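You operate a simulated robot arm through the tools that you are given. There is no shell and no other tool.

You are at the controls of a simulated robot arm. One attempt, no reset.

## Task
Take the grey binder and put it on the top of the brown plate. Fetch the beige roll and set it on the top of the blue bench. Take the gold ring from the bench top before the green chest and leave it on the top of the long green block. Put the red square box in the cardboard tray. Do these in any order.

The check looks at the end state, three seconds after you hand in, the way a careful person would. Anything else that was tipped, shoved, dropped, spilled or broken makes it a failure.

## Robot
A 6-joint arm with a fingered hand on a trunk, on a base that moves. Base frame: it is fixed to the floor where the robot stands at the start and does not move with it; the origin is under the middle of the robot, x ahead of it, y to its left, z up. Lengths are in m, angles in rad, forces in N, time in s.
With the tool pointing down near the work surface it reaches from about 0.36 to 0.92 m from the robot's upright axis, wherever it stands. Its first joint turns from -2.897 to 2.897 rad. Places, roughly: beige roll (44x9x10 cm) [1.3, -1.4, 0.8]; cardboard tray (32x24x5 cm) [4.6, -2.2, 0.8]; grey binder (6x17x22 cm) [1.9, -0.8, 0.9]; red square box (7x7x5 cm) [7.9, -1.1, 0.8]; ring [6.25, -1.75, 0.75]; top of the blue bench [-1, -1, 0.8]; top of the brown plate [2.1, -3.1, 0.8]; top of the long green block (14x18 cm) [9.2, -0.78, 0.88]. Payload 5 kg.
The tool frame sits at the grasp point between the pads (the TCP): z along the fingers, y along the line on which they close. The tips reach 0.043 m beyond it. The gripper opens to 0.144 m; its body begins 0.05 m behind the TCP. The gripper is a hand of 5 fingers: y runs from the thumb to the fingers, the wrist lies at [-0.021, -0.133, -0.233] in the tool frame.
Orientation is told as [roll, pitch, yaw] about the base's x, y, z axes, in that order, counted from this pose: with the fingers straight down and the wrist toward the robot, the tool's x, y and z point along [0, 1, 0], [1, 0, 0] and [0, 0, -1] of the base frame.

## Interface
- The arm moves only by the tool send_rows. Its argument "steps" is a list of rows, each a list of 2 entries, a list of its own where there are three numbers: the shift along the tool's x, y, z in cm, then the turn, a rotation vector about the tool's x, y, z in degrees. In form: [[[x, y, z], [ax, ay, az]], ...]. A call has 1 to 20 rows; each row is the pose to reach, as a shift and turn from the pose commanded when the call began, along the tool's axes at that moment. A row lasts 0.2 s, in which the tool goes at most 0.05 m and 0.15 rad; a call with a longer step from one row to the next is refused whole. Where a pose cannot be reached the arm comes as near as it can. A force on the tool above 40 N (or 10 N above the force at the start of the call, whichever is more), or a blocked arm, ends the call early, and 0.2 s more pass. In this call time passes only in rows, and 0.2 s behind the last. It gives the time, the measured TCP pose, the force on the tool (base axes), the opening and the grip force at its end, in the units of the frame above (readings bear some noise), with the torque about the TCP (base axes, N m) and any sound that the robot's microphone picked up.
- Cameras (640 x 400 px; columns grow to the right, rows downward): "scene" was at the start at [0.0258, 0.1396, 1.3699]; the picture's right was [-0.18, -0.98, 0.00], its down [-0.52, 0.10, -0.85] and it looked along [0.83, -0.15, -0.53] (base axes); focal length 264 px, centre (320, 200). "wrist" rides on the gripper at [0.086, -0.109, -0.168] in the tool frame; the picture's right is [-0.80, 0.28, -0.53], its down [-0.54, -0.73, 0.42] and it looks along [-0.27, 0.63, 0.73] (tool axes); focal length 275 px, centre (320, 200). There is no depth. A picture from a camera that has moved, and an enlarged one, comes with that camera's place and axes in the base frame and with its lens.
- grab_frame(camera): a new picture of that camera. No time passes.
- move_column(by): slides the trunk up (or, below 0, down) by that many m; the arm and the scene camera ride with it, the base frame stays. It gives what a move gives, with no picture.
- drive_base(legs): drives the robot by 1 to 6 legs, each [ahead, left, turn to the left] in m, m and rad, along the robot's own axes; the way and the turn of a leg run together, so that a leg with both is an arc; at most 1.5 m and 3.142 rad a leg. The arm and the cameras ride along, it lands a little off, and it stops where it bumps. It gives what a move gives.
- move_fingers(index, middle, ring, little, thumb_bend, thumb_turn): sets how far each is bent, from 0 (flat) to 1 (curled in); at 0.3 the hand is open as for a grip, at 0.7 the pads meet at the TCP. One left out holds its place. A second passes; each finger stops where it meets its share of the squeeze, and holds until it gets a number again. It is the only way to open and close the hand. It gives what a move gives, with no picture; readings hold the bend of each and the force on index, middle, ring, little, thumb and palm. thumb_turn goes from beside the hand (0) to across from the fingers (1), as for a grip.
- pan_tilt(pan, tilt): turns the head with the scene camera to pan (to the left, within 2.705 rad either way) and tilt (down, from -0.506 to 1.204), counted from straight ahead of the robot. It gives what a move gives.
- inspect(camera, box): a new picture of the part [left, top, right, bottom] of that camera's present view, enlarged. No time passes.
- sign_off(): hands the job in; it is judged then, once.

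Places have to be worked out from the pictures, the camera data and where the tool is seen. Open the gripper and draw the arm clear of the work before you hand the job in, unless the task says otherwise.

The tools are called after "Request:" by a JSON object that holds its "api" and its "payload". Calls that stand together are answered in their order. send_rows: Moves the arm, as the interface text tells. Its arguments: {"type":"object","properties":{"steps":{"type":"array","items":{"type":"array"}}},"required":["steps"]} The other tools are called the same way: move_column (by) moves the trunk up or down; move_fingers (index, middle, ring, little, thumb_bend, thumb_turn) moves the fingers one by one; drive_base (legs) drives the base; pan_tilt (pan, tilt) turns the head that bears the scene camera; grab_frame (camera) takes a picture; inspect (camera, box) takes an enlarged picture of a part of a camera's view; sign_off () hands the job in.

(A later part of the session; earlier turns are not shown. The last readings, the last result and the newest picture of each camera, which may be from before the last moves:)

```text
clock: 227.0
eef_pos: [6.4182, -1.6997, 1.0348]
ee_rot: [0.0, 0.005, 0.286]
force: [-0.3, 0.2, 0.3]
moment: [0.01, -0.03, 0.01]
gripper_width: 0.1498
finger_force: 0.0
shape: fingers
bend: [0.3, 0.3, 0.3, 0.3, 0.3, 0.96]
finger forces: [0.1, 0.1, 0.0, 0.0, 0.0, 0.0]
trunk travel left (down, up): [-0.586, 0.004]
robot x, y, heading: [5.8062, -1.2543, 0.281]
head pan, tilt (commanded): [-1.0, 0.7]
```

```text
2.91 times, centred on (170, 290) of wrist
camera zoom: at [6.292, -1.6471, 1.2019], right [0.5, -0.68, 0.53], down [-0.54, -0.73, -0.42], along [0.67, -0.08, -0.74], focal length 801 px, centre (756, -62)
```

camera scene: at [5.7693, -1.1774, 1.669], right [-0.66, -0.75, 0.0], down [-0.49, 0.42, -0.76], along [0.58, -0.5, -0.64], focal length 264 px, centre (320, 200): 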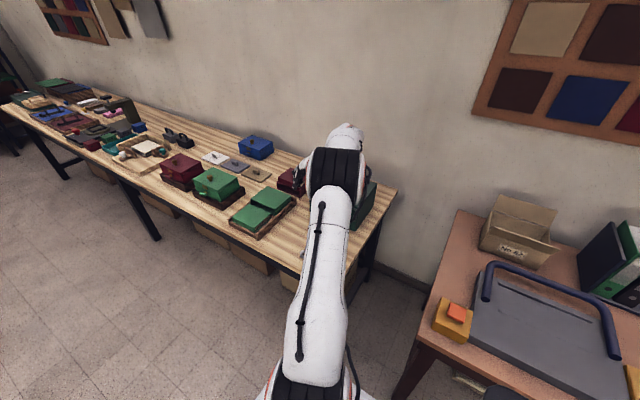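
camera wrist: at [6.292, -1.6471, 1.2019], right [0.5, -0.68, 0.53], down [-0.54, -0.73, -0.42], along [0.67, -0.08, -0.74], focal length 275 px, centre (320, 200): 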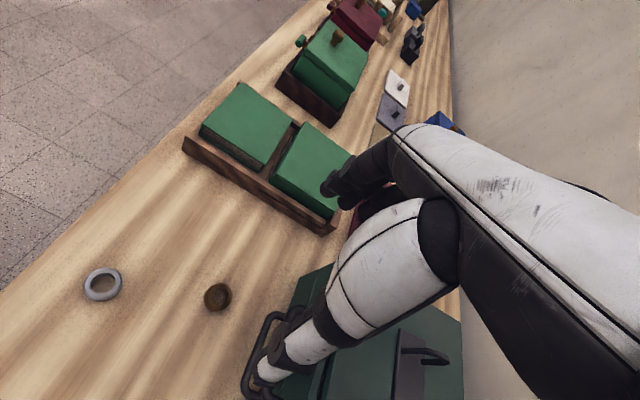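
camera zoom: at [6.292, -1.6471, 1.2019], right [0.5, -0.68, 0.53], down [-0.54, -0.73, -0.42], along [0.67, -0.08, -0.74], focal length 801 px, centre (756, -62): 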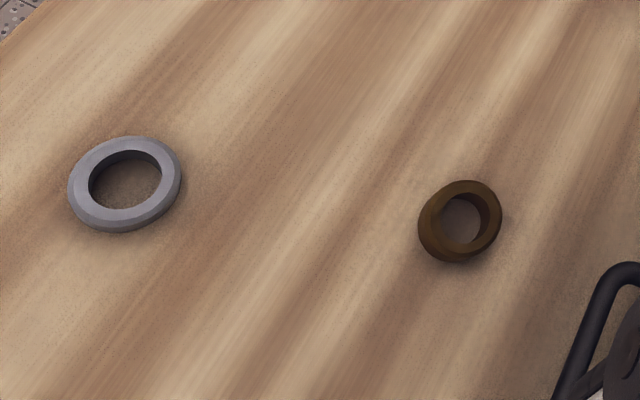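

The gold ring measures about 3.7 cm across and 2.5 cm high, centre (6.409,-1.680). I shift the TCP over it (slightly biased away from the chest) and lower 12 cm with the trunk to look again.

Request:
{"api": "send_rows", "payload": {"steps": [[[2.6, -0.3, 0], [0, 0, 0]]]}}

Request:
{"api": "move_column", "payload": {"by": -0.1}}

Request:
{"api": "grab_frame", "payload": {"camera": "wrist"}}

```text
clock: 227.4
eef_pos: [6.4071, -1.6765, 1.0355]
ee_rot: [-0.001, 0.007, 0.287]
force: [0.1, 0.5, 1.4]
moment: [0.01, 0.05, 0.03]
gripper_width: 0.1499
finger_force: 0.0
shape: fingers
bend: [0.3, 0.3, 0.3, 0.3, 0.3, 0.96]
finger forces: [0.0, 0.1, 0.0, 0.1, 0.1, 0.0]
trunk travel left (down, up): [-0.586, 0.004]
robot x, y, heading: [5.8106, -1.2526, 0.288]
head pan, tilt (commanded): [-1.0, 0.7]
```

```text
clock: 228.7
eef_pos: [6.4085, -1.6754, 0.9355]
ee_rot: [-0.001, 0.006, 0.286]
force: [0.7, 0.4, -0.1]
moment: [-0.01, -0.02, -0.01]
gripper_width: 0.15
finger_force: 0.1
shape: fingers
bend: [0.3, 0.3, 0.3, 0.3, 0.3, 0.96]
finger forces: [0.0, 0.0, 0.1, 0.0, 0.0, 0.0]
trunk travel left (down, up): [-0.486, 0.104]
robot x, y, heading: [5.8063, -1.2534, 0.28]
head pan, tilt (commanded): [-1.0, 0.7]
```

```text
taken
camera wrist: at [6.2823, -1.6226, 1.1031], right [0.5, -0.68, 0.53], down [-0.55, -0.73, -0.42], along [0.67, -0.08, -0.74], focal length 275 px, centre (320, 200)
```

wrist: 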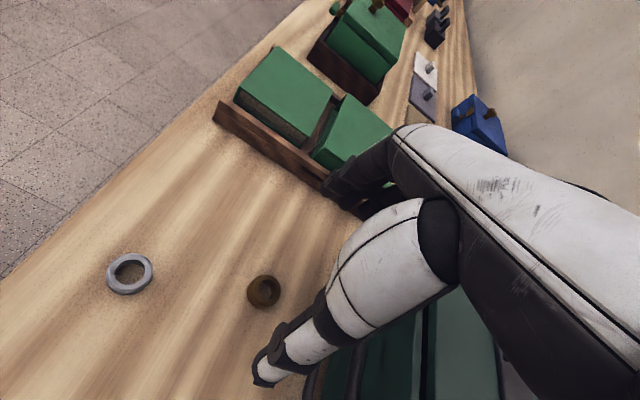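

The ring sits at about (x -0.8 cm, y -0.2 cm) in the tool frame and the hand clears the chest's handles by about 2 cm. I lower 8.5 cm more with the trunk.

Request:
{"api": "move_column", "payload": {"by": -0.06}}

Request:
{"api": "grab_frame", "payload": {"camera": "wrist"}}

Request:
{"api": "move_column", "payload": {"by": -0.03}}

Request:
{"api": "grab_frame", "payload": {"camera": "wrist"}}

```text
clock: 229.7
eef_pos: [6.4079, -1.6758, 0.8743]
ee_rot: [0.0, 0.003, 0.287]
force: [0.7, 1.0, 0.7]
moment: [0.0, 0.02, 0.01]
gripper_width: 0.1497
finger_force: 0.1
shape: fingers
bend: [0.3, 0.3, 0.3, 0.3, 0.3, 0.96]
finger forces: [0.0, 0.0, 0.0, 0.0, 0.0, 0.0]
trunk travel left (down, up): [-0.426, 0.164]
robot x, y, heading: [5.8103, -1.255, 0.283]
head pan, tilt (commanded): [-1.0, 0.7]
```

```text
taken
camera wrist: at [6.2823, -1.6226, 1.0431], right [0.5, -0.68, 0.53], down [-0.55, -0.73, -0.42], along [0.67, -0.08, -0.74], focal length 275 px, centre (320, 200)
```

wrist: 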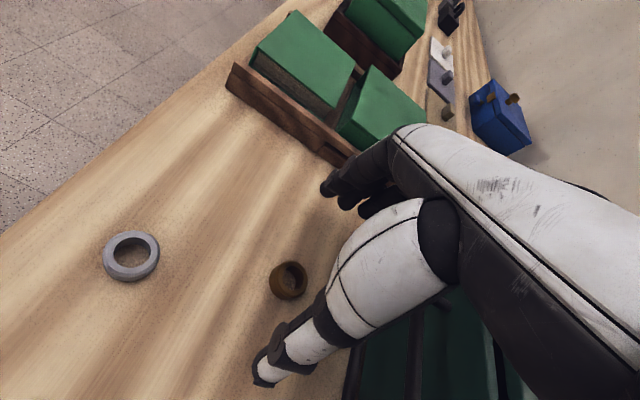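

```text
clock: 230.5
eef_pos: [6.4082, -1.6755, 0.8458]
ee_rot: [0.001, 0.003, 0.288]
force: [-0.7, -0.8, 0.5]
moment: [-0.01, 0.05, -0.02]
gripper_width: 0.1498
finger_force: 0.0
shape: fingers
bend: [0.3, 0.3, 0.3, 0.3, 0.3, 0.96]
finger forces: [0.0, 0.1, 0.0, 0.0, 0.1, 0.0]
trunk travel left (down, up): [-0.396, 0.194]
robot x, y, heading: [5.8076, -1.2549, 0.283]
head pan, tilt (commanded): [-1.0, 0.7]
```

```text
taken
camera wrist: at [6.2824, -1.6227, 1.0129], right [0.5, -0.68, 0.53], down [-0.55, -0.73, -0.42], along [0.67, -0.08, -0.74], focal length 275 px, centre (320, 200)
```

wrist: 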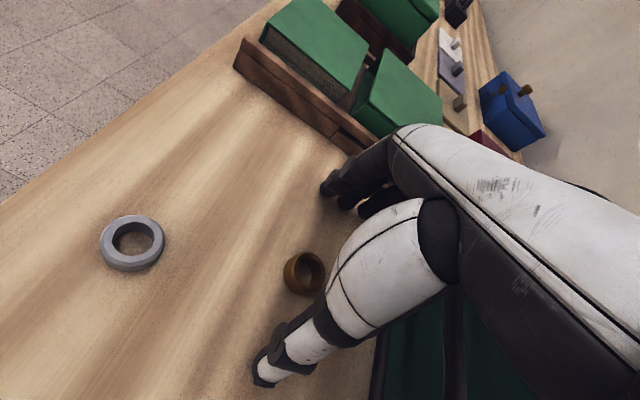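

The ring is at about (-1.1, 0.3) cm in the tool frame. To learn which finger is on which side I bend the little finger a little and look.

Request:
{"api": "move_fingers", "payload": {"little": 0.0}}

Request:
{"api": "grab_frame", "payload": {"camera": "wrist"}}

Request:
{"api": "move_fingers", "payload": {"index": 0.45}}

Request:
{"api": "grab_frame", "payload": {"camera": "wrist"}}

```text
clock: 231.5
eef_pos: [6.4083, -1.6755, 0.845]
ee_rot: [0.001, 0.005, 0.287]
force: [0.3, -0.8, 0.4]
moment: [0.01, -0.02, 0.01]
gripper_width: 0.15
finger_force: 0.0
shape: fingers
bend: [0.3, 0.3, 0.3, 0.0, 0.3, 0.96]
finger forces: [0.0, 0.0, 0.1, 0.0, 0.0, 0.0]
trunk travel left (down, up): [-0.396, 0.194]
robot x, y, heading: [5.8086, -1.2582, 0.285]
head pan, tilt (commanded): [-1.0, 0.7]
```

```text
taken
camera wrist: at [6.2823, -1.6226, 1.013], right [0.5, -0.68, 0.53], down [-0.55, -0.73, -0.42], along [0.67, -0.08, -0.74], focal length 275 px, centre (320, 200)
```

wrist: 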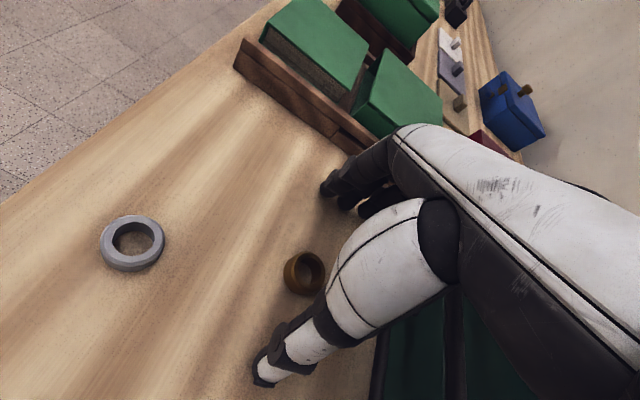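

```text
clock: 232.5
eef_pos: [6.4082, -1.6749, 0.8457]
ee_rot: [-0.002, 0.005, 0.286]
force: [0.8, -0.7, 9.6]
moment: [0.28, -0.57, -0.08]
gripper_width: 0.1266
finger_force: 4.3
shape: fingers
bend: [0.43, 0.3, 0.3, 0.0, 0.3, 0.96]
finger forces: [8.9, 0.0, 0.0, 0.1, 0.0, 0.1]
trunk travel left (down, up): [-0.396, 0.194]
robot x, y, heading: [5.8109, -1.2536, 0.282]
head pan, tilt (commanded): [-1.0, 0.7]
```

```text
taken
camera wrist: at [6.282, -1.6225, 1.0139], right [0.5, -0.68, 0.53], down [-0.55, -0.73, -0.42], along [0.67, -0.08, -0.73], focal length 275 px, centre (320, 200)
```

wrist: 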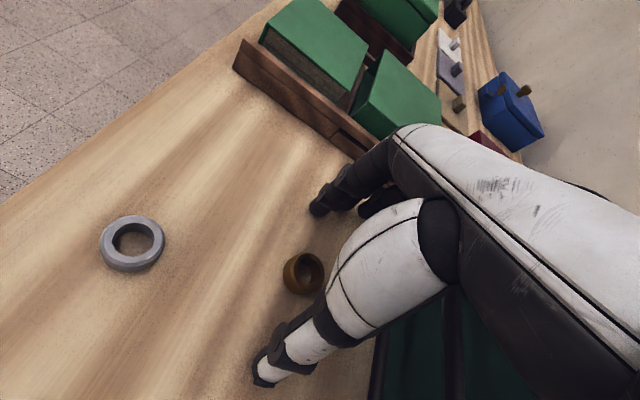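

The index (camera side, x>0) touched the table: its tip swings as low as 8 cm below the TCP on the way in. I raise 4 cm, then pre-shape the fingers closer together before going down again.

Request:
{"api": "move_column", "payload": {"by": 0.05}}

Request:
{"api": "move_fingers", "payload": {"index": 0.55, "middle": 0.55, "ring": 0.3, "little": 0.0, "thumb_bend": 0.5}}

Request:
{"api": "grab_frame", "payload": {"camera": "wrist"}}

```text
clock: 233.4
eef_pos: [6.4083, -1.6753, 0.8942]
ee_rot: [0.0, 0.005, 0.289]
force: [-0.5, 0.2, -0.3]
moment: [0.04, -0.01, -0.01]
gripper_width: 0.1234
finger_force: 0.1
shape: fingers
bend: [0.45, 0.3, 0.3, 0.0, 0.3, 0.96]
finger forces: [0.1, 0.0, 0.1, 0.1, 0.0, 0.0]
trunk travel left (down, up): [-0.446, 0.144]
robot x, y, heading: [5.8078, -1.2524, 0.283]
head pan, tilt (commanded): [-1.0, 0.7]
```

```text
clock: 234.4
eef_pos: [6.4089, -1.6757, 0.8944]
ee_rot: [-0.001, 0.005, 0.287]
force: [-0.7, 0.2, 0.0]
moment: [-0.01, 0.01, 0.01]
gripper_width: 0.0701
finger_force: 0.1
shape: fingers
bend: [0.55, 0.55, 0.3, 0.0, 0.5, 0.98]
finger forces: [0.1, 0.1, 0.0, 0.0, 0.0, 0.0]
trunk travel left (down, up): [-0.446, 0.144]
robot x, y, heading: [5.8065, -1.2499, 0.286]
head pan, tilt (commanded): [-1.0, 0.7]
```

```text
taken
camera wrist: at [6.2823, -1.6227, 1.063], right [0.5, -0.68, 0.53], down [-0.55, -0.73, -0.42], along [0.67, -0.08, -0.74], focal length 275 px, centre (320, 200)
```

wrist: 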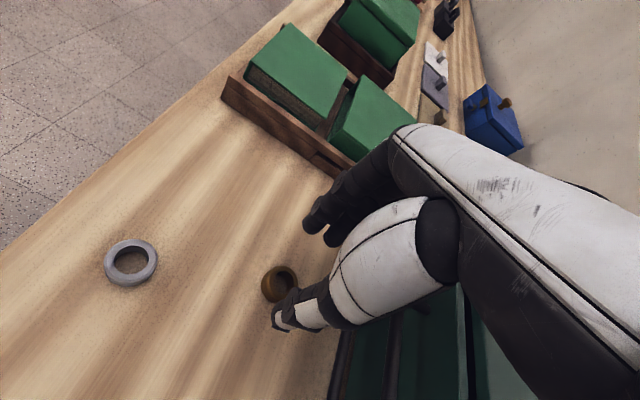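

Using four wrist views, the ring's centre is (6.400,-1.677) at z≈0.809, so this table's top is about 0.797. I shift the TCP -0.8 cm in y and lower 3 cm with the pre-shaped hand, then check.

Request:
{"api": "send_rows", "payload": {"steps": [[[0.1, -0.8, 0], [0, 0, 0]]]}}

Request:
{"api": "move_column", "payload": {"by": -0.03}}

Request:
{"api": "grab_frame", "payload": {"camera": "wrist"}}

Request:
{"api": "inspect", "payload": {"camera": "wrist", "box": [230, 180, 390, 340]}}

```text
clock: 234.8
eef_pos: [6.4001, -1.6772, 0.8955]
ee_rot: [0.001, 0.007, 0.286]
force: [0.0, -1.2, 0.6]
moment: [-0.01, 0.05, 0.02]
gripper_width: 0.07
finger_force: 0.0
shape: fingers
bend: [0.55, 0.55, 0.3, 0.0, 0.5, 0.98]
finger forces: [0.0, 0.0, 0.0, 0.1, 0.0, 0.1]
trunk travel left (down, up): [-0.446, 0.144]
robot x, y, heading: [5.8125, -1.2535, 0.283]
head pan, tilt (commanded): [-1.0, 0.7]
```

```text
clock: 235.5
eef_pos: [6.4005, -1.6778, 0.8634]
ee_rot: [0.0, 0.004, 0.287]
force: [0.4, -0.3, -0.6]
moment: [-0.01, 0.0, 0.02]
gripper_width: 0.0698
finger_force: 0.1
shape: fingers
bend: [0.55, 0.55, 0.3, 0.0, 0.5, 0.98]
finger forces: [0.1, 0.1, 0.1, 0.0, 0.1, 0.0]
trunk travel left (down, up): [-0.416, 0.174]
robot x, y, heading: [5.8083, -1.2547, 0.283]
head pan, tilt (commanded): [-1.0, 0.7]
```

```text
taken
camera wrist: at [6.2744, -1.6239, 1.0328], right [0.5, -0.68, 0.53], down [-0.55, -0.73, -0.42], along [0.67, -0.08, -0.74], focal length 275 px, centre (320, 200)
```

wrist: 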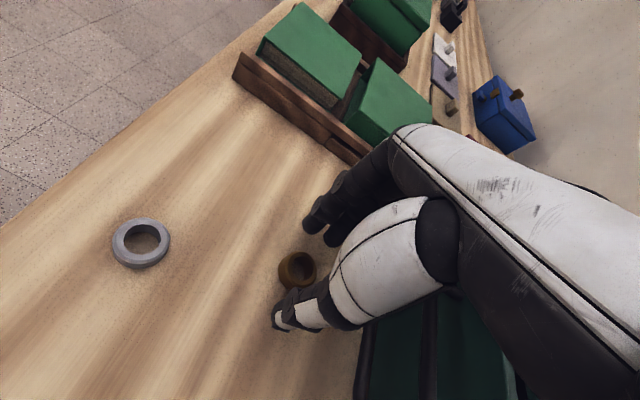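

```text
2.50 times, centred on (310, 260) of wrist
camera zoom: at [6.2744, -1.6239, 1.0328], right [0.5, -0.68, 0.53], down [-0.55, -0.73, -0.42], along [0.67, -0.08, -0.74], focal length 688 px, centre (345, 50)
```

zoom: 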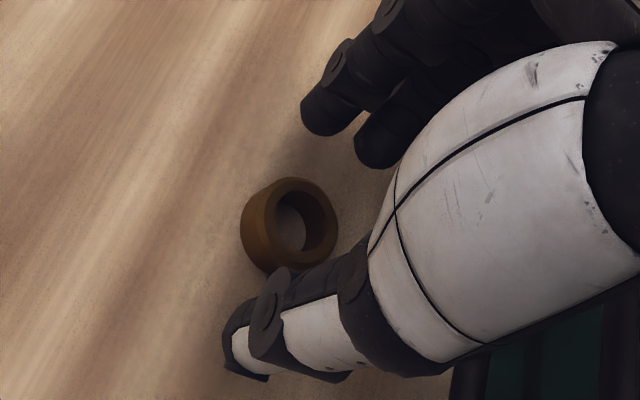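

The ring lies between the thumb and the index/middle tips. I lower another 1.6 cm and close those three digits.

Request:
{"api": "move_column", "payload": {"by": -0.015}}

Request:
{"api": "inspect", "payload": {"camera": "wrist", "box": [230, 180, 390, 340]}}

```text
clock: 236.2
eef_pos: [6.4005, -1.6767, 0.8495]
ee_rot: [0.001, 0.004, 0.286]
force: [0.0, -0.9, 0.9]
moment: [0.01, 0.0, 0.0]
gripper_width: 0.07
finger_force: 0.4
shape: fingers
bend: [0.55, 0.55, 0.3, 0.0, 0.5, 0.98]
finger forces: [0.0, 0.5, 0.1, 0.0, 0.1, 0.0]
trunk travel left (down, up): [-0.401, 0.189]
robot x, y, heading: [5.8094, -1.2555, 0.287]
head pan, tilt (commanded): [-1.0, 0.7]
```

```text
2.50 times, centred on (310, 260) of wrist
camera zoom: at [6.2745, -1.624, 1.0176], right [0.5, -0.68, 0.53], down [-0.55, -0.73, -0.42], along [0.67, -0.08, -0.74], focal length 688 px, centre (345, 50)
```

zoom: 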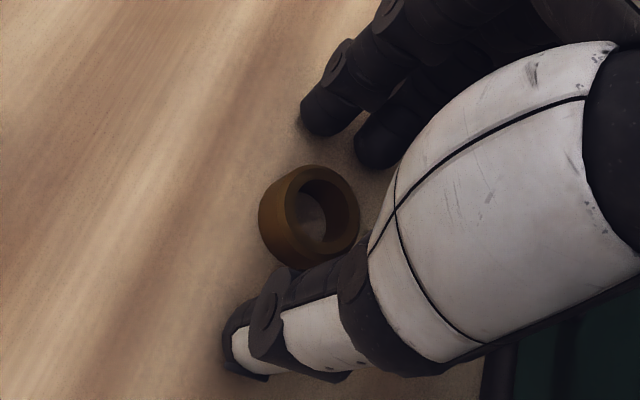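

The middle finger just touches the table, so this is low enough. I raise 3 mm and close index, middle and thumb on the ring.

Request:
{"api": "move_column", "payload": {"by": 0.003}}

Request:
{"api": "move_fingers", "payload": {"index": 0.66, "middle": 0.66, "thumb_bend": 0.6}}

Request:
{"api": "inspect", "payload": {"camera": "wrist", "box": [230, 180, 390, 340]}}

```text
clock: 236.7
eef_pos: [6.401, -1.6769, 0.8518]
ee_rot: [0.001, 0.006, 0.284]
force: [0.3, 0.2, 0.4]
moment: [0.02, -0.01, 0.0]
gripper_width: 0.0698
finger_force: 0.0
shape: fingers
bend: [0.55, 0.55, 0.3, 0.0, 0.5, 0.98]
finger forces: [0.1, 0.0, 0.0, 0.0, 0.0, 0.1]
trunk travel left (down, up): [-0.404, 0.186]
robot x, y, heading: [5.8099, -1.2534, 0.283]
head pan, tilt (commanded): [-1.0, 0.7]
```

```text
clock: 237.7
eef_pos: [6.4014, -1.6766, 0.8533]
ee_rot: [-0.001, 0.006, 0.286]
force: [-0.6, -0.3, 0.3]
moment: [0.02, 0.0, 0.02]
gripper_width: 0.0349
finger_force: 0.8
shape: fingers
bend: [0.65, 0.66, 0.3, 0.0, 0.59, 0.99]
finger forces: [0.9, 0.3, 0.0, 0.0, 1.3, 0.1]
trunk travel left (down, up): [-0.404, 0.186]
robot x, y, heading: [5.8064, -1.2535, 0.281]
head pan, tilt (commanded): [-1.0, 0.7]
```

```text
2.50 times, centred on (310, 260) of wrist
camera zoom: at [6.2745, -1.624, 1.0207], right [0.5, -0.68, 0.53], down [-0.55, -0.73, -0.42], along [0.67, -0.08, -0.74], focal length 688 px, centre (345, 50)
```

zoom: 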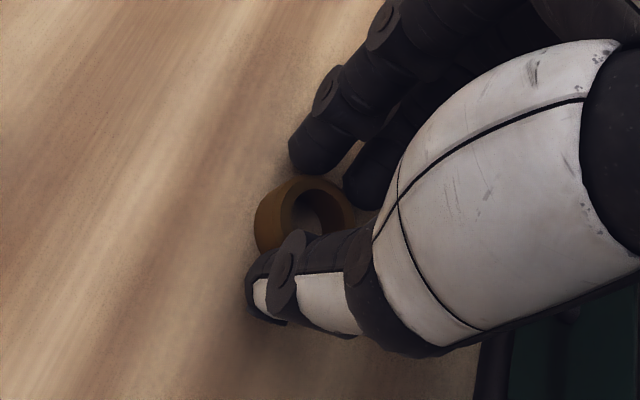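

Light contact on both sides of the ring. I squeeze a bit more.

Request:
{"api": "move_fingers", "payload": {"index": 0.72, "middle": 0.73, "thumb_bend": 0.66}}

Request:
{"api": "inspect", "payload": {"camera": "wrist", "box": [230, 180, 390, 340]}}

```text
clock: 238.7
eef_pos: [6.4007, -1.676, 0.8525]
ee_rot: [0.001, 0.005, 0.286]
force: [0.6, 1.0, 3.0]
moment: [-0.01, 0.02, 0.01]
gripper_width: 0.0314
finger_force: 13.4
shape: fingers
bend: [0.71, 0.72, 0.3, 0.0, 0.59, 0.99]
finger forces: [7.2, 7.9, 0.0, 0.1, 12.6, 0.0]
trunk travel left (down, up): [-0.404, 0.186]
robot x, y, heading: [5.8103, -1.2525, 0.281]
head pan, tilt (commanded): [-1.0, 0.7]
```

```text
2.50 times, centred on (310, 260) of wrist
camera zoom: at [6.2745, -1.6238, 1.0209], right [0.5, -0.68, 0.53], down [-0.55, -0.73, -0.42], along [0.67, -0.08, -0.74], focal length 688 px, centre (345, 50)
```

zoom: 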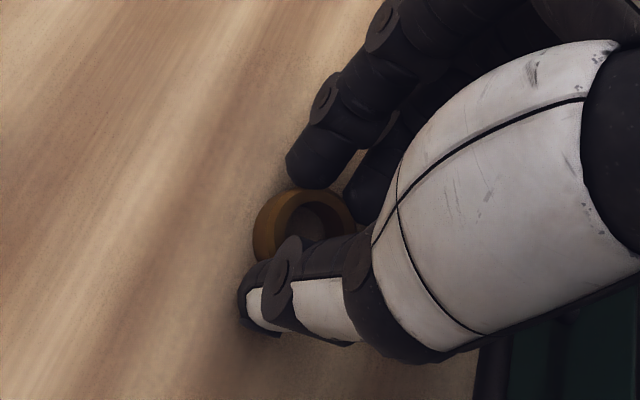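

The ring is gripped with 13 N. I lift 3 cm with the trunk and check that it comes along.

Request:
{"api": "move_column", "payload": {"by": 0.03}}

Request:
{"api": "inspect", "payload": {"camera": "wrist", "box": [230, 180, 390, 340]}}

```text
clock: 239.4
eef_pos: [6.4011, -1.6776, 0.8826]
ee_rot: [0.0, 0.006, 0.286]
force: [0.0, -0.2, -0.5]
moment: [0.0, 0.02, 0.02]
gripper_width: 0.0319
finger_force: 12.6
shape: fingers
bend: [0.71, 0.72, 0.3, 0.0, 0.59, 0.99]
finger forces: [6.4, 6.9, 0.1, 0.0, 11.7, 0.0]
trunk travel left (down, up): [-0.434, 0.156]
robot x, y, heading: [5.8084, -1.2545, 0.284]
head pan, tilt (commanded): [-1.0, 0.7]
```

```text
2.50 times, centred on (310, 260) of wrist
camera zoom: at [6.2745, -1.624, 1.0505], right [0.5, -0.68, 0.53], down [-0.55, -0.73, -0.42], along [0.67, -0.08, -0.74], focal length 688 px, centre (345, 50)
```

zoom: 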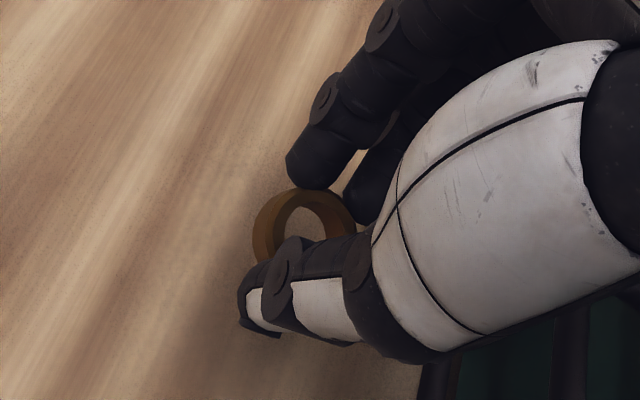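

The ring is up and held. I raise the trunk 15 cm and swing the arm back to the front for driving.

Request:
{"api": "move_column", "payload": {"by": 0.15}}

Request:
{"api": "send_rows", "payload": {"steps": [[[2.9, 3.71, 0], [0, 0, 0]], [[5.95, 7.33, 0], [0, 0, 0]], [[9.24, 10.76, 0], [0, 0, 0]], [[12.7, 14.06, 0], [0, 0, 0]], [[16.6, 16.81, 0], [0, 0, 0]], [[20.68, 19.3, 0], [0, 0, 0]], [[24.91, 21.53, 0], [0, 0, 0]], [[29.27, 23.47, 0], [0, 0, 0]], [[33.75, 25.14, 0], [0, 0, 0]], [[38.33, 26.5, 0], [0, 0, 0]], [[42.98, 27.58, 0], [0, 0, 0]], [[47.7, 28.34, 0], [0, 0, 0]], [[52.45, 28.81, 0], [0, 0, 0]], [[56.23, 28.46, 0], [0, 0, 0]], [[57.23, 24.96, 0], [0, 0, 0]]]}}

Request:
{"api": "pan_tilt", "payload": {"pan": -0.4, "tilt": 0.5}}

Request:
{"api": "grab_frame", "payload": {"camera": "scene"}}

Request:
{"api": "grab_frame", "payload": {"camera": "wrist"}}

```text
clock: 241.2
eef_pos: [6.401, -1.677, 1.0332]
ee_rot: [0.001, 0.004, 0.287]
force: [0.9, -0.3, -0.2]
moment: [0.0, 0.02, 0.02]
gripper_width: 0.0316
finger_force: 12.1
shape: fingers
bend: [0.71, 0.72, 0.3, 0.0, 0.59, 0.99]
finger forces: [6.5, 7.0, 0.0, 0.0, 11.6, 0.0]
trunk travel left (down, up): [-0.584, 0.006]
robot x, y, heading: [5.8097, -1.2542, 0.286]
head pan, tilt (commanded): [-1.0, 0.7]
```

```text
clock: 244.4
eef_pos: [6.4764, -1.0552, 1.0313]
ee_rot: [0.001, 0.003, 0.285]
force: [0.2, -0.5, -0.5]
moment: [0.0, -0.03, 0.02]
gripper_width: 0.0317
finger_force: 11.9
shape: fingers
bend: [0.71, 0.72, 0.3, 0.0, 0.59, 0.99]
finger forces: [6.3, 6.9, 0.0, 0.1, 11.0, 0.0]
trunk travel left (down, up): [-0.584, 0.006]
robot x, y, heading: [5.8056, -1.2518, 0.28]
head pan, tilt (commanded): [-1.0, 0.7]
```

```text
clock: 245.4
eef_pos: [6.4772, -1.0551, 1.0303]
ee_rot: [0.0, 0.004, 0.287]
force: [0.5, -0.1, -0.3]
moment: [0.01, 0.01, -0.02]
gripper_width: 0.0313
finger_force: 12.9
shape: fingers
bend: [0.71, 0.72, 0.3, 0.0, 0.59, 0.99]
finger forces: [6.3, 6.9, 0.1, 0.0, 11.1, 0.0]
trunk travel left (down, up): [-0.584, 0.006]
robot x, y, heading: [5.8035, -1.2532, 0.284]
head pan, tilt (commanded): [-0.4, 0.499]
```

```text
taken
camera scene: at [5.7961, -1.1314, 1.6846], right [-0.12, -0.99, 0.0], down [-0.48, 0.06, -0.88], along [0.87, -0.1, -0.48], focal length 264 px, centre (320, 200)
```

scene: 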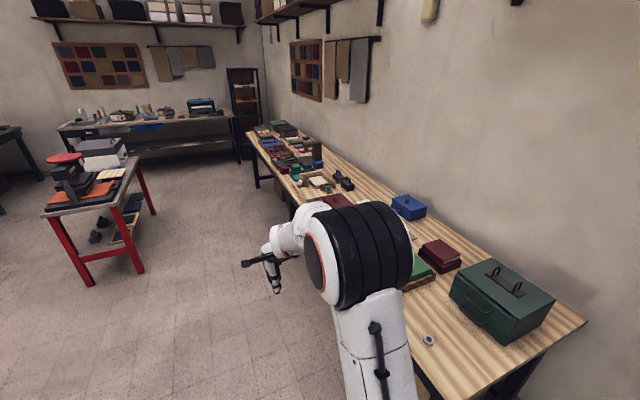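

```text
taken
camera wrist: at [6.3503, -1.0025, 1.199], right [0.5, -0.68, 0.53], down [-0.55, -0.73, -0.42], along [0.67, -0.08, -0.74], focal length 275 px, centre (320, 200)
```

wrist: 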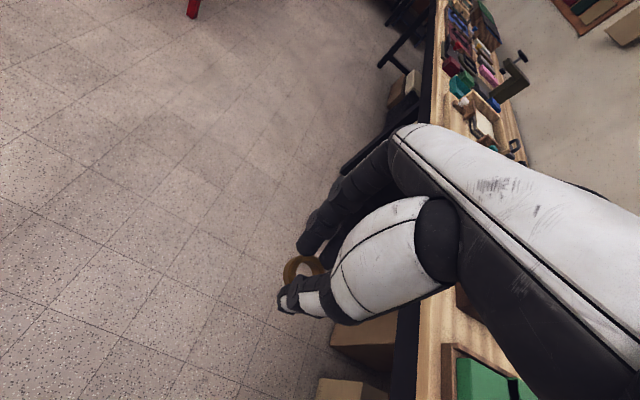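

The ring is held, and the silver ring and chest are untouched. I drive 2.8 m along the table toward the green block at its far end.

Request:
{"api": "drive_base", "payload": {"legs": [[1.4, 0.05, 0], [1.3, 0.05, 0]]}}

Request:
{"api": "pan_tilt", "payload": {"pan": -0.9, "tilt": 0.6}}

Request:
{"api": "grab_frame", "payload": {"camera": "scene"}}

Request:
{"api": "grab_frame", "payload": {"camera": "wrist"}}

```text
clock: 258.4
eef_pos: [9.0236, -0.2282, 1.0305]
ee_rot: [0.001, 0.005, 0.273]
force: [-0.1, 0.2, 0.1]
moment: [0.0, 0.01, -0.02]
gripper_width: 0.0312
finger_force: 12.3
shape: fingers
bend: [0.71, 0.72, 0.3, 0.0, 0.59, 0.99]
finger forces: [6.3, 6.9, 0.0, 0.0, 11.1, 0.1]
trunk travel left (down, up): [-0.584, 0.006]
robot x, y, heading: [8.3554, -0.4144, 0.274]
head pan, tilt (commanded): [-0.4, 0.499]
```

```text
clock: 259.3
eef_pos: [9.0252, -0.228, 1.0301]
ee_rot: [0.002, 0.004, 0.274]
force: [0.2, -0.5, -0.7]
moment: [0.0, -0.02, 0.0]
gripper_width: 0.0311
finger_force: 11.7
shape: fingers
bend: [0.71, 0.72, 0.3, 0.0, 0.59, 0.99]
finger forces: [6.3, 6.9, 0.1, 0.0, 10.9, 0.0]
trunk travel left (down, up): [-0.584, 0.006]
robot x, y, heading: [8.3546, -0.4192, 0.268]
head pan, tilt (commanded): [-0.901, 0.6]
```

```text
taken
camera scene: at [8.3247, -0.3366, 1.6756], right [-0.59, -0.81, 0.0], down [-0.46, 0.33, -0.83], along [0.67, -0.49, -0.56], focal length 264 px, centre (320, 200)
```

scene: 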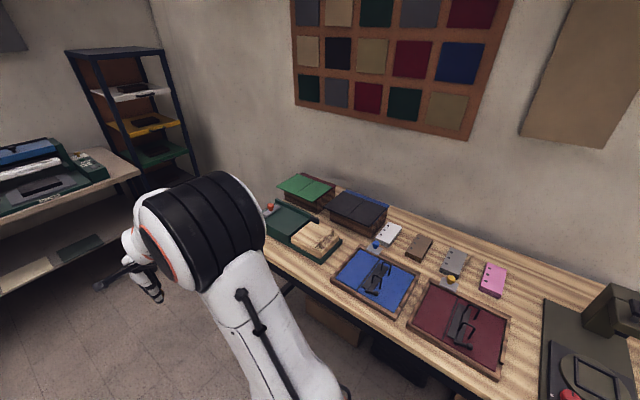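

```text
taken
camera wrist: at [8.8988, -0.1736, 1.1989], right [0.49, -0.69, 0.53], down [-0.55, -0.72, -0.42], along [0.67, -0.09, -0.74], focal length 275 px, centre (320, 200)
```

wrist: 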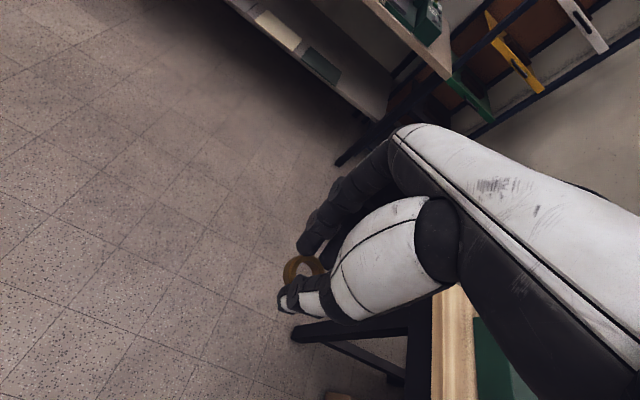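

The listed place of the long green block projects onto the dark green object at about (287,223). I enlarge that region.

Request:
{"api": "inspect", "payload": {"camera": "scene", "box": [250, 160, 400, 270]}}

Request:
{"api": "inspect", "payload": {"camera": "scene", "box": [320, 200, 640, 400]}}

```text
3.64 times, centred on (325, 215) of scene
camera zoom: at [8.3247, -0.3366, 1.6756], right [-0.59, -0.81, 0.0], down [-0.46, 0.33, -0.83], along [0.67, -0.49, -0.56], focal length 962 px, centre (302, 146)
```

zoom: 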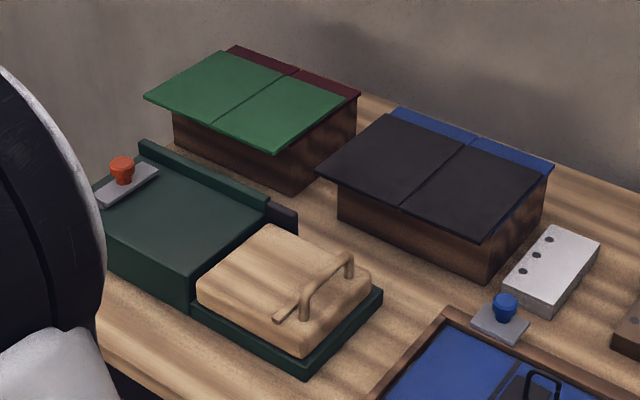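

```text
2.00 times, centred on (480, 300) of scene
camera zoom: at [8.3247, -0.3366, 1.6756], right [-0.59, -0.81, 0.0], down [-0.46, 0.33, -0.83], along [0.67, -0.49, -0.56], focal length 529 px, centre (0, 0)
```

zoom: 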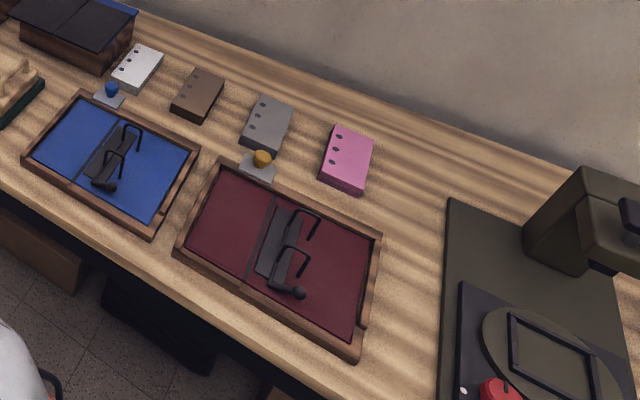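

The long green block's raised top is at z≈0.88 with an orange knob on its left end; its free area is centred near (9.2,-0.785). I flatten the unused ring finger to keep clear of the knob and drive 0.28 m ahead.

Request:
{"api": "move_fingers", "payload": {"ring": 0.0}}

Request:
{"api": "drive_base", "payload": {"legs": [[0.28, 0, 0]]}}

Request:
{"api": "grab_frame", "payload": {"camera": "wrist"}}

Request:
{"api": "pan_tilt", "payload": {"pan": -1.0, "tilt": 0.7}}

Request:
{"api": "grab_frame", "payload": {"camera": "scene"}}

```text
clock: 260.3
eef_pos: [9.0253, -0.2276, 1.0317]
ee_rot: [-0.002, 0.004, 0.275]
force: [-0.6, -0.5, 0.5]
moment: [0.0, 0.0, 0.02]
gripper_width: 0.0312
finger_force: 12.4
shape: fingers
bend: [0.71, 0.72, 0.0, 0.0, 0.59, 0.99]
finger forces: [6.3, 6.9, 0.1, 0.0, 11.1, 0.1]
trunk travel left (down, up): [-0.584, 0.006]
robot x, y, heading: [8.355, -0.4184, 0.266]
head pan, tilt (commanded): [-0.901, 0.6]
```

```text
clock: 262.3
eef_pos: [9.2942, -0.1498, 1.0312]
ee_rot: [0.001, 0.007, 0.279]
force: [0.1, 0.5, -1.1]
moment: [-0.03, 0.0, -0.01]
gripper_width: 0.0311
finger_force: 12.0
shape: fingers
bend: [0.71, 0.72, 0.0, 0.0, 0.59, 0.99]
finger forces: [6.2, 6.9, 0.0, 0.1, 11.1, 0.0]
trunk travel left (down, up): [-0.584, 0.006]
robot x, y, heading: [8.6246, -0.3418, 0.275]
head pan, tilt (commanded): [-0.901, 0.6]
```

```text
taken
camera wrist: at [9.1685, -0.0951, 1.1986], right [0.5, -0.69, 0.53], down [-0.55, -0.72, -0.42], along [0.67, -0.09, -0.74], focal length 275 px, centre (320, 200)
```

wrist: 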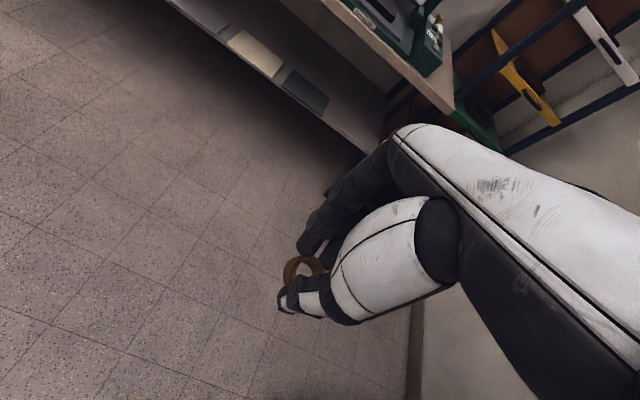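

```text
clock: 263.0
eef_pos: [9.294, -0.1483, 1.0304]
ee_rot: [-0.001, 0.004, 0.279]
force: [-0.2, 0.3, 0.1]
moment: [-0.01, 0.01, 0.0]
gripper_width: 0.0315
finger_force: 11.9
shape: fingers
bend: [0.71, 0.72, 0.0, 0.0, 0.59, 0.99]
finger forces: [6.2, 6.9, 0.0, 0.0, 11.2, 0.0]
trunk travel left (down, up): [-0.584, 0.006]
robot x, y, heading: [8.6265, -0.3439, 0.275]
head pan, tilt (commanded): [-1.0, 0.7]
```

```text
taken
camera scene: at [8.5867, -0.2654, 1.667], right [-0.66, -0.75, 0.0], down [-0.48, 0.43, -0.77], along [0.57, -0.51, -0.64], focal length 264 px, centre (320, 200)
```

scene: 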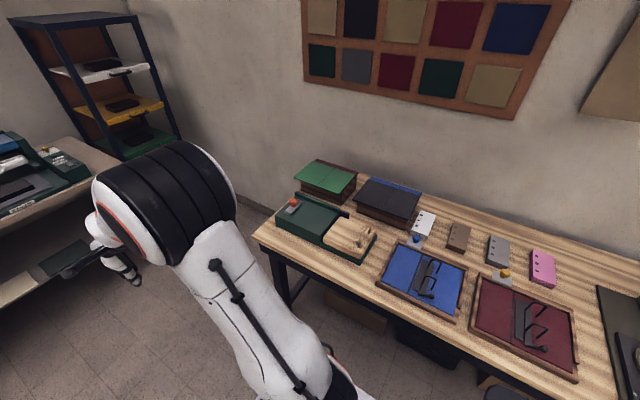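

Now the whole block is in view. I enlarge it to measure its top.

Request:
{"api": "inspect", "payload": {"camera": "scene", "box": [260, 180, 390, 270]}}

```text
4.44 times, centred on (325, 225) of scene
camera zoom: at [8.5867, -0.2654, 1.667], right [-0.66, -0.75, 0.0], down [-0.48, 0.43, -0.77], along [0.57, -0.51, -0.64], focal length 1176 px, centre (298, 89)
```

zoom: 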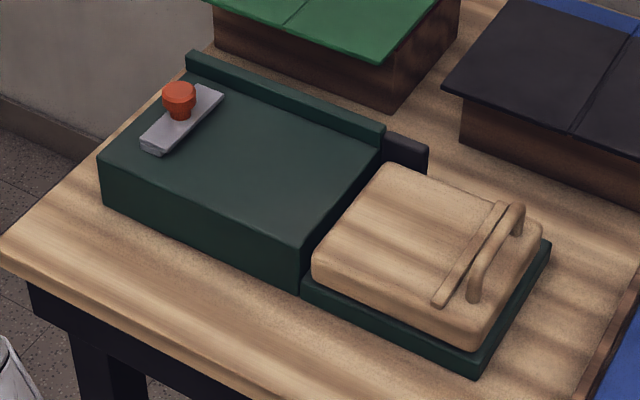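

The block's free top spans 17 x 15 cm centred at (9.225,-0.782), between its right edge and the knob plate. I swing the arm right on the same arc to above that point.

Request:
{"api": "send_rows", "payload": {"steps": [[[-0.95, 3.9, 0], [0, 0, 0]], [[-5.23, 4.24, 0], [0, 0, 0]], [[-9.98, 3.77, 0], [0, 0, 0]], [[-14.7, 3.01, 0], [0, 0, 0]], [[-19.35, 1.93, 0], [0, 0, 0]], [[-23.93, 0.57, 0], [0, 0, 0]], [[-28.41, -1.1, 0], [0, 0, 0]], [[-32.77, -3.04, 0], [0, 0, 0]], [[-37.0, -5.27, 0], [0, 0, 0]], [[-41.08, -7.76, 0], [0, 0, 0]], [[-44.98, -10.51, 0], [0, 0, 0]], [[-48.7, -13.51, 0], [0, 0, 0]], [[-52.22, -16.74, 0], [0, 0, 0]], [[-55.53, -20.19, 0], [0, 0, 0]], [[-57.3, -22.24, 0], [0, 0, 0]], [[-59.04, -24.2, 0], [0, 0, 0]]]}}

Request:
{"api": "grab_frame", "payload": {"camera": "wrist"}}

Request:
{"api": "grab_frame", "payload": {"camera": "scene"}}

```text
clock: 266.4
eef_pos: [9.2235, -0.7824, 1.0305]
ee_rot: [-0.001, 0.004, 0.279]
force: [-0.4, 0.3, -0.2]
moment: [-0.04, 0.0, 0.0]
gripper_width: 0.0312
finger_force: 12.2
shape: fingers
bend: [0.71, 0.72, 0.0, 0.0, 0.59, 0.99]
finger forces: [6.1, 6.8, 0.0, 0.1, 10.7, 0.1]
trunk travel left (down, up): [-0.584, 0.006]
robot x, y, heading: [8.6236, -0.3397, 0.275]
head pan, tilt (commanded): [-1.0, 0.7]
```

```text
taken
camera wrist: at [9.0969, -0.7288, 1.1989], right [0.5, -0.69, 0.53], down [-0.55, -0.72, -0.42], along [0.67, -0.09, -0.74], focal length 275 px, centre (320, 200)
```

wrist: 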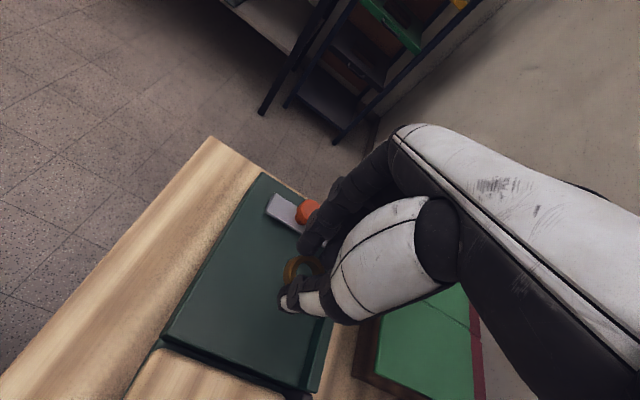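

```text
taken
camera scene: at [8.5864, -0.2658, 1.667], right [-0.66, -0.75, 0.0], down [-0.48, 0.43, -0.76], along [0.57, -0.51, -0.64], focal length 264 px, centre (320, 200)
```

scene: 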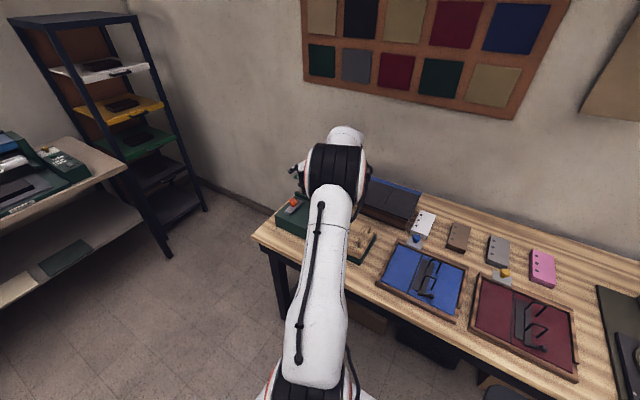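

The TCP is over the centre of the free green top. I lower with the trunk to about 1 cm above contact.

Request:
{"api": "move_column", "payload": {"by": -0.08}}

Request:
{"api": "grab_frame", "payload": {"camera": "wrist"}}

Request:
{"api": "move_column", "payload": {"by": -0.006}}

Request:
{"api": "move_column", "payload": {"by": -0.004}}

```text
clock: 267.5
eef_pos: [9.223, -0.7818, 0.952]
ee_rot: [0.0, 0.006, 0.28]
force: [0.5, -0.1, -0.5]
moment: [-0.04, 0.04, -0.01]
gripper_width: 0.0312
finger_force: 11.8
shape: fingers
bend: [0.71, 0.72, 0.0, 0.0, 0.59, 0.99]
finger forces: [6.1, 6.8, 0.1, 0.0, 10.7, 0.0]
trunk travel left (down, up): [-0.504, 0.086]
robot x, y, heading: [8.627, -0.3372, 0.276]
head pan, tilt (commanded): [-1.0, 0.7]
```

```text
taken
camera wrist: at [9.0973, -0.7282, 1.119], right [0.5, -0.69, 0.53], down [-0.55, -0.72, -0.42], along [0.67, -0.09, -0.74], focal length 275 px, centre (320, 200)
```

wrist: 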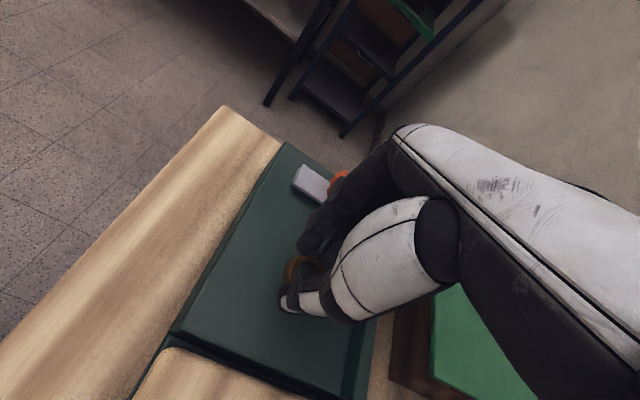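

```text
clock: 268.1
eef_pos: [9.2233, -0.7807, 0.9444]
ee_rot: [0.0, 0.004, 0.278]
force: [-0.5, 0.1, -0.1]
moment: [0.0, 0.0, -0.01]
gripper_width: 0.0314
finger_force: 11.7
shape: fingers
bend: [0.71, 0.72, 0.0, 0.0, 0.59, 0.99]
finger forces: [6.1, 6.8, 0.1, 0.1, 10.7, 0.1]
trunk travel left (down, up): [-0.498, 0.092]
robot x, y, heading: [8.6255, -0.343, 0.274]
head pan, tilt (commanded): [-1.0, 0.7]
```

```text
clock: 268.6
eef_pos: [9.2232, -0.7823, 0.9399]
ee_rot: [0.0, 0.006, 0.279]
force: [-0.3, 1.4, -0.7]
moment: [0.0, -0.01, 0.01]
gripper_width: 0.0313
finger_force: 12.0
shape: fingers
bend: [0.71, 0.72, 0.0, 0.0, 0.59, 0.99]
finger forces: [6.1, 6.8, 0.0, 0.0, 10.7, 0.0]
trunk travel left (down, up): [-0.494, 0.096]
robot x, y, heading: [8.6247, -0.3413, 0.275]
head pan, tilt (commanded): [-1.0, 0.7]
```

No contact yet at z=0.940. I go on in 3 mm steps.

Request:
{"api": "move_column", "payload": {"by": -0.003}}

Request:
{"api": "move_column", "payload": {"by": -0.003}}

Request:
{"api": "inspect", "payload": {"camera": "wrist", "box": [230, 180, 390, 340]}}

```text
clock: 269.1
eef_pos: [9.2239, -0.7818, 0.9375]
ee_rot: [0.0, 0.006, 0.28]
force: [0.7, -0.2, 0.2]
moment: [0.01, 0.02, -0.01]
gripper_width: 0.0311
finger_force: 11.8
shape: fingers
bend: [0.71, 0.72, 0.0, 0.0, 0.59, 0.99]
finger forces: [6.1, 6.8, 0.0, 0.0, 10.6, 0.0]
trunk travel left (down, up): [-0.491, 0.099]
robot x, y, heading: [8.6266, -0.3405, 0.281]
head pan, tilt (commanded): [-1.0, 0.7]
```

```text
clock: 269.6
eef_pos: [9.2228, -0.7817, 0.935]
ee_rot: [0.001, 0.005, 0.279]
force: [0.4, 0.5, -0.2]
moment: [-0.02, -0.01, 0.01]
gripper_width: 0.0312
finger_force: 11.3
shape: fingers
bend: [0.71, 0.72, 0.0, 0.0, 0.59, 0.99]
finger forces: [6.2, 6.7, 0.0, 0.0, 10.7, 0.1]
trunk travel left (down, up): [-0.488, 0.102]
robot x, y, heading: [8.6243, -0.3426, 0.279]
head pan, tilt (commanded): [-1.0, 0.7]
```

```text
2.50 times, centred on (310, 260) of wrist
camera zoom: at [9.0973, -0.7282, 1.1028], right [0.5, -0.69, 0.53], down [-0.55, -0.72, -0.42], along [0.67, -0.09, -0.74], focal length 688 px, centre (345, 50)
```

zoom: 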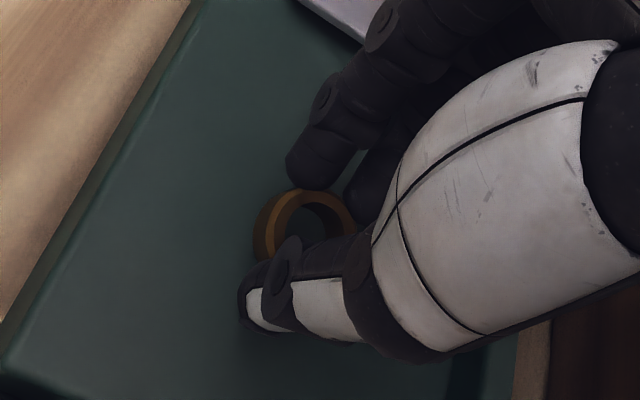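

Close to the surface; I continue in 3 mm steps.

Request:
{"api": "move_column", "payload": {"by": -0.003}}

Request:
{"api": "move_column", "payload": {"by": -0.003}}

Request:
{"api": "move_column", "payload": {"by": -0.003}}

```text
clock: 270.2
eef_pos: [9.2239, -0.7825, 0.9314]
ee_rot: [0.0, 0.005, 0.28]
force: [0.4, 0.3, -0.3]
moment: [0.0, -0.04, -0.02]
gripper_width: 0.031
finger_force: 12.1
shape: fingers
bend: [0.71, 0.72, 0.0, 0.0, 0.59, 0.99]
finger forces: [6.1, 6.8, 0.1, 0.1, 10.8, 0.0]
trunk travel left (down, up): [-0.485, 0.105]
robot x, y, heading: [8.6223, -0.3432, 0.279]
head pan, tilt (commanded): [-1.0, 0.7]
```

```text
clock: 270.7
eef_pos: [9.2231, -0.7809, 0.9292]
ee_rot: [0.0, 0.004, 0.28]
force: [-0.2, -0.1, -0.1]
moment: [0.0, 0.0, -0.01]
gripper_width: 0.031
finger_force: 11.7
shape: fingers
bend: [0.71, 0.72, 0.0, 0.0, 0.59, 0.99]
finger forces: [6.1, 6.9, 0.0, 0.1, 10.7, 0.0]
trunk travel left (down, up): [-0.482, 0.108]
robot x, y, heading: [8.626, -0.347, 0.277]
head pan, tilt (commanded): [-1.0, 0.7]
```

```text
clock: 271.2
eef_pos: [9.224, -0.7828, 0.9265]
ee_rot: [0.0, 0.007, 0.281]
force: [0.2, -0.6, -0.4]
moment: [0.0, -0.04, 0.01]
gripper_width: 0.0313
finger_force: 12.5
shape: fingers
bend: [0.71, 0.72, 0.0, 0.0, 0.59, 0.99]
finger forces: [6.2, 6.8, 0.0, 0.1, 10.7, 0.0]
trunk travel left (down, up): [-0.479, 0.111]
robot x, y, heading: [8.6257, -0.3435, 0.275]
head pan, tilt (commanded): [-1.0, 0.7]
```

Request:
{"api": "move_column", "payload": {"by": -0.003}}

Request:
{"api": "move_column", "payload": {"by": -0.003}}

Request:
{"api": "inspect", "payload": {"camera": "wrist", "box": [230, 180, 390, 340]}}

```text
clock: 271.7
eef_pos: [9.2237, -0.7828, 0.9233]
ee_rot: [0.0, 0.005, 0.279]
force: [-0.1, -1.0, 1.4]
moment: [0.01, 0.04, 0.01]
gripper_width: 0.0312
finger_force: 12.7
shape: fingers
bend: [0.71, 0.72, 0.0, 0.0, 0.59, 0.99]
finger forces: [6.4, 6.9, 0.0, 0.0, 11.8, 0.1]
trunk travel left (down, up): [-0.476, 0.114]
robot x, y, heading: [8.6282, -0.3451, 0.276]
head pan, tilt (commanded): [-1.0, 0.7]
```

```text
clock: 272.2
eef_pos: [9.2235, -0.7812, 0.9224]
ee_rot: [-0.003, 0.003, 0.279]
force: [1.6, 0.2, 13.0]
moment: [-0.06, 0.2, 0.02]
gripper_width: 0.0312
finger_force: 14.9
shape: fingers
bend: [0.71, 0.72, 0.0, 0.0, 0.59, 0.99]
finger forces: [7.7, 8.4, 0.1, 0.1, 14.1, 0.1]
trunk travel left (down, up): [-0.473, 0.117]
robot x, y, heading: [8.6224, -0.3444, 0.274]
head pan, tilt (commanded): [-1.0, 0.7]
```

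```text
2.50 times, centred on (310, 260) of wrist
camera zoom: at [9.0972, -0.7278, 1.0896], right [0.49, -0.69, 0.53], down [-0.55, -0.72, -0.42], along [0.67, -0.09, -0.73], focal length 688 px, centre (345, 50)
```

zoom: 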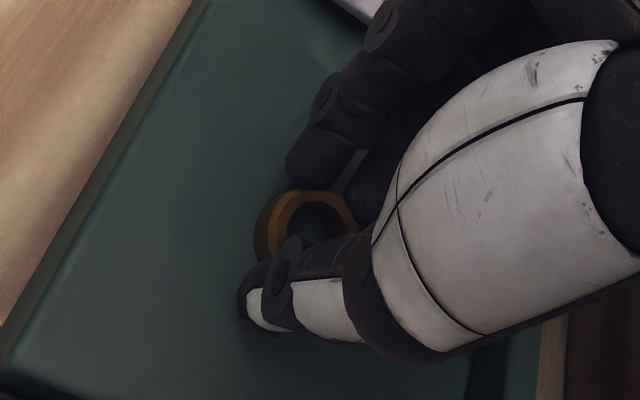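

Contact at z≈0.923. I relieve 2 mm and open the three digits a little.

Request:
{"api": "move_column", "payload": {"by": 0.003}}

Request:
{"api": "move_fingers", "payload": {"index": 0.66, "middle": 0.67, "thumb_bend": 0.56}}

Request:
{"api": "inspect", "payload": {"camera": "wrist", "box": [230, 180, 390, 340]}}

```text
clock: 272.8
eef_pos: [9.2238, -0.7827, 0.9233]
ee_rot: [0.001, 0.003, 0.28]
force: [2.0, -0.5, 6.5]
moment: [-0.08, 0.02, 0.05]
gripper_width: 0.0313
finger_force: 14.6
shape: fingers
bend: [0.71, 0.72, 0.0, 0.0, 0.59, 0.99]
finger forces: [7.1, 8.9, 0.0, 0.1, 12.5, 0.0]
trunk travel left (down, up): [-0.476, 0.114]
robot x, y, heading: [8.623, -0.343, 0.273]
head pan, tilt (commanded): [-1.0, 0.7]
```

```text
clock: 273.8
eef_pos: [9.2232, -0.7823, 0.9227]
ee_rot: [-0.001, 0.007, 0.278]
force: [0.5, -0.5, 0.3]
moment: [0.0, 0.02, 0.02]
gripper_width: 0.0387
finger_force: 0.1
shape: fingers
bend: [0.66, 0.67, 0.0, 0.0, 0.56, 0.99]
finger forces: [0.0, 0.0, 0.0, 0.0, 0.1, 0.0]
trunk travel left (down, up): [-0.476, 0.114]
robot x, y, heading: [8.6276, -0.3449, 0.278]
head pan, tilt (commanded): [-1.0, 0.7]
```

```text
2.50 times, centred on (310, 260) of wrist
camera zoom: at [9.0973, -0.7282, 1.0908], right [0.5, -0.69, 0.53], down [-0.55, -0.72, -0.42], along [0.67, -0.09, -0.74], focal length 688 px, centre (345, 50)
```

zoom: 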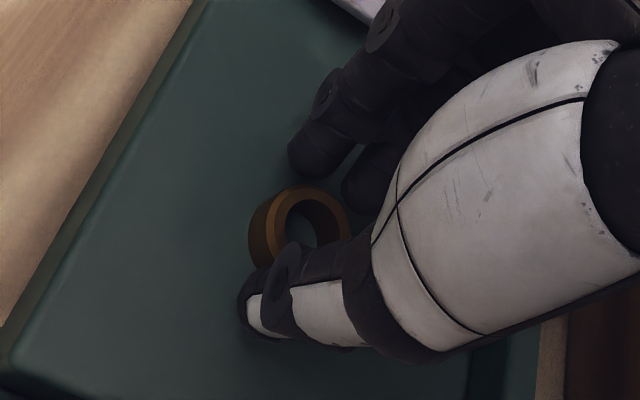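

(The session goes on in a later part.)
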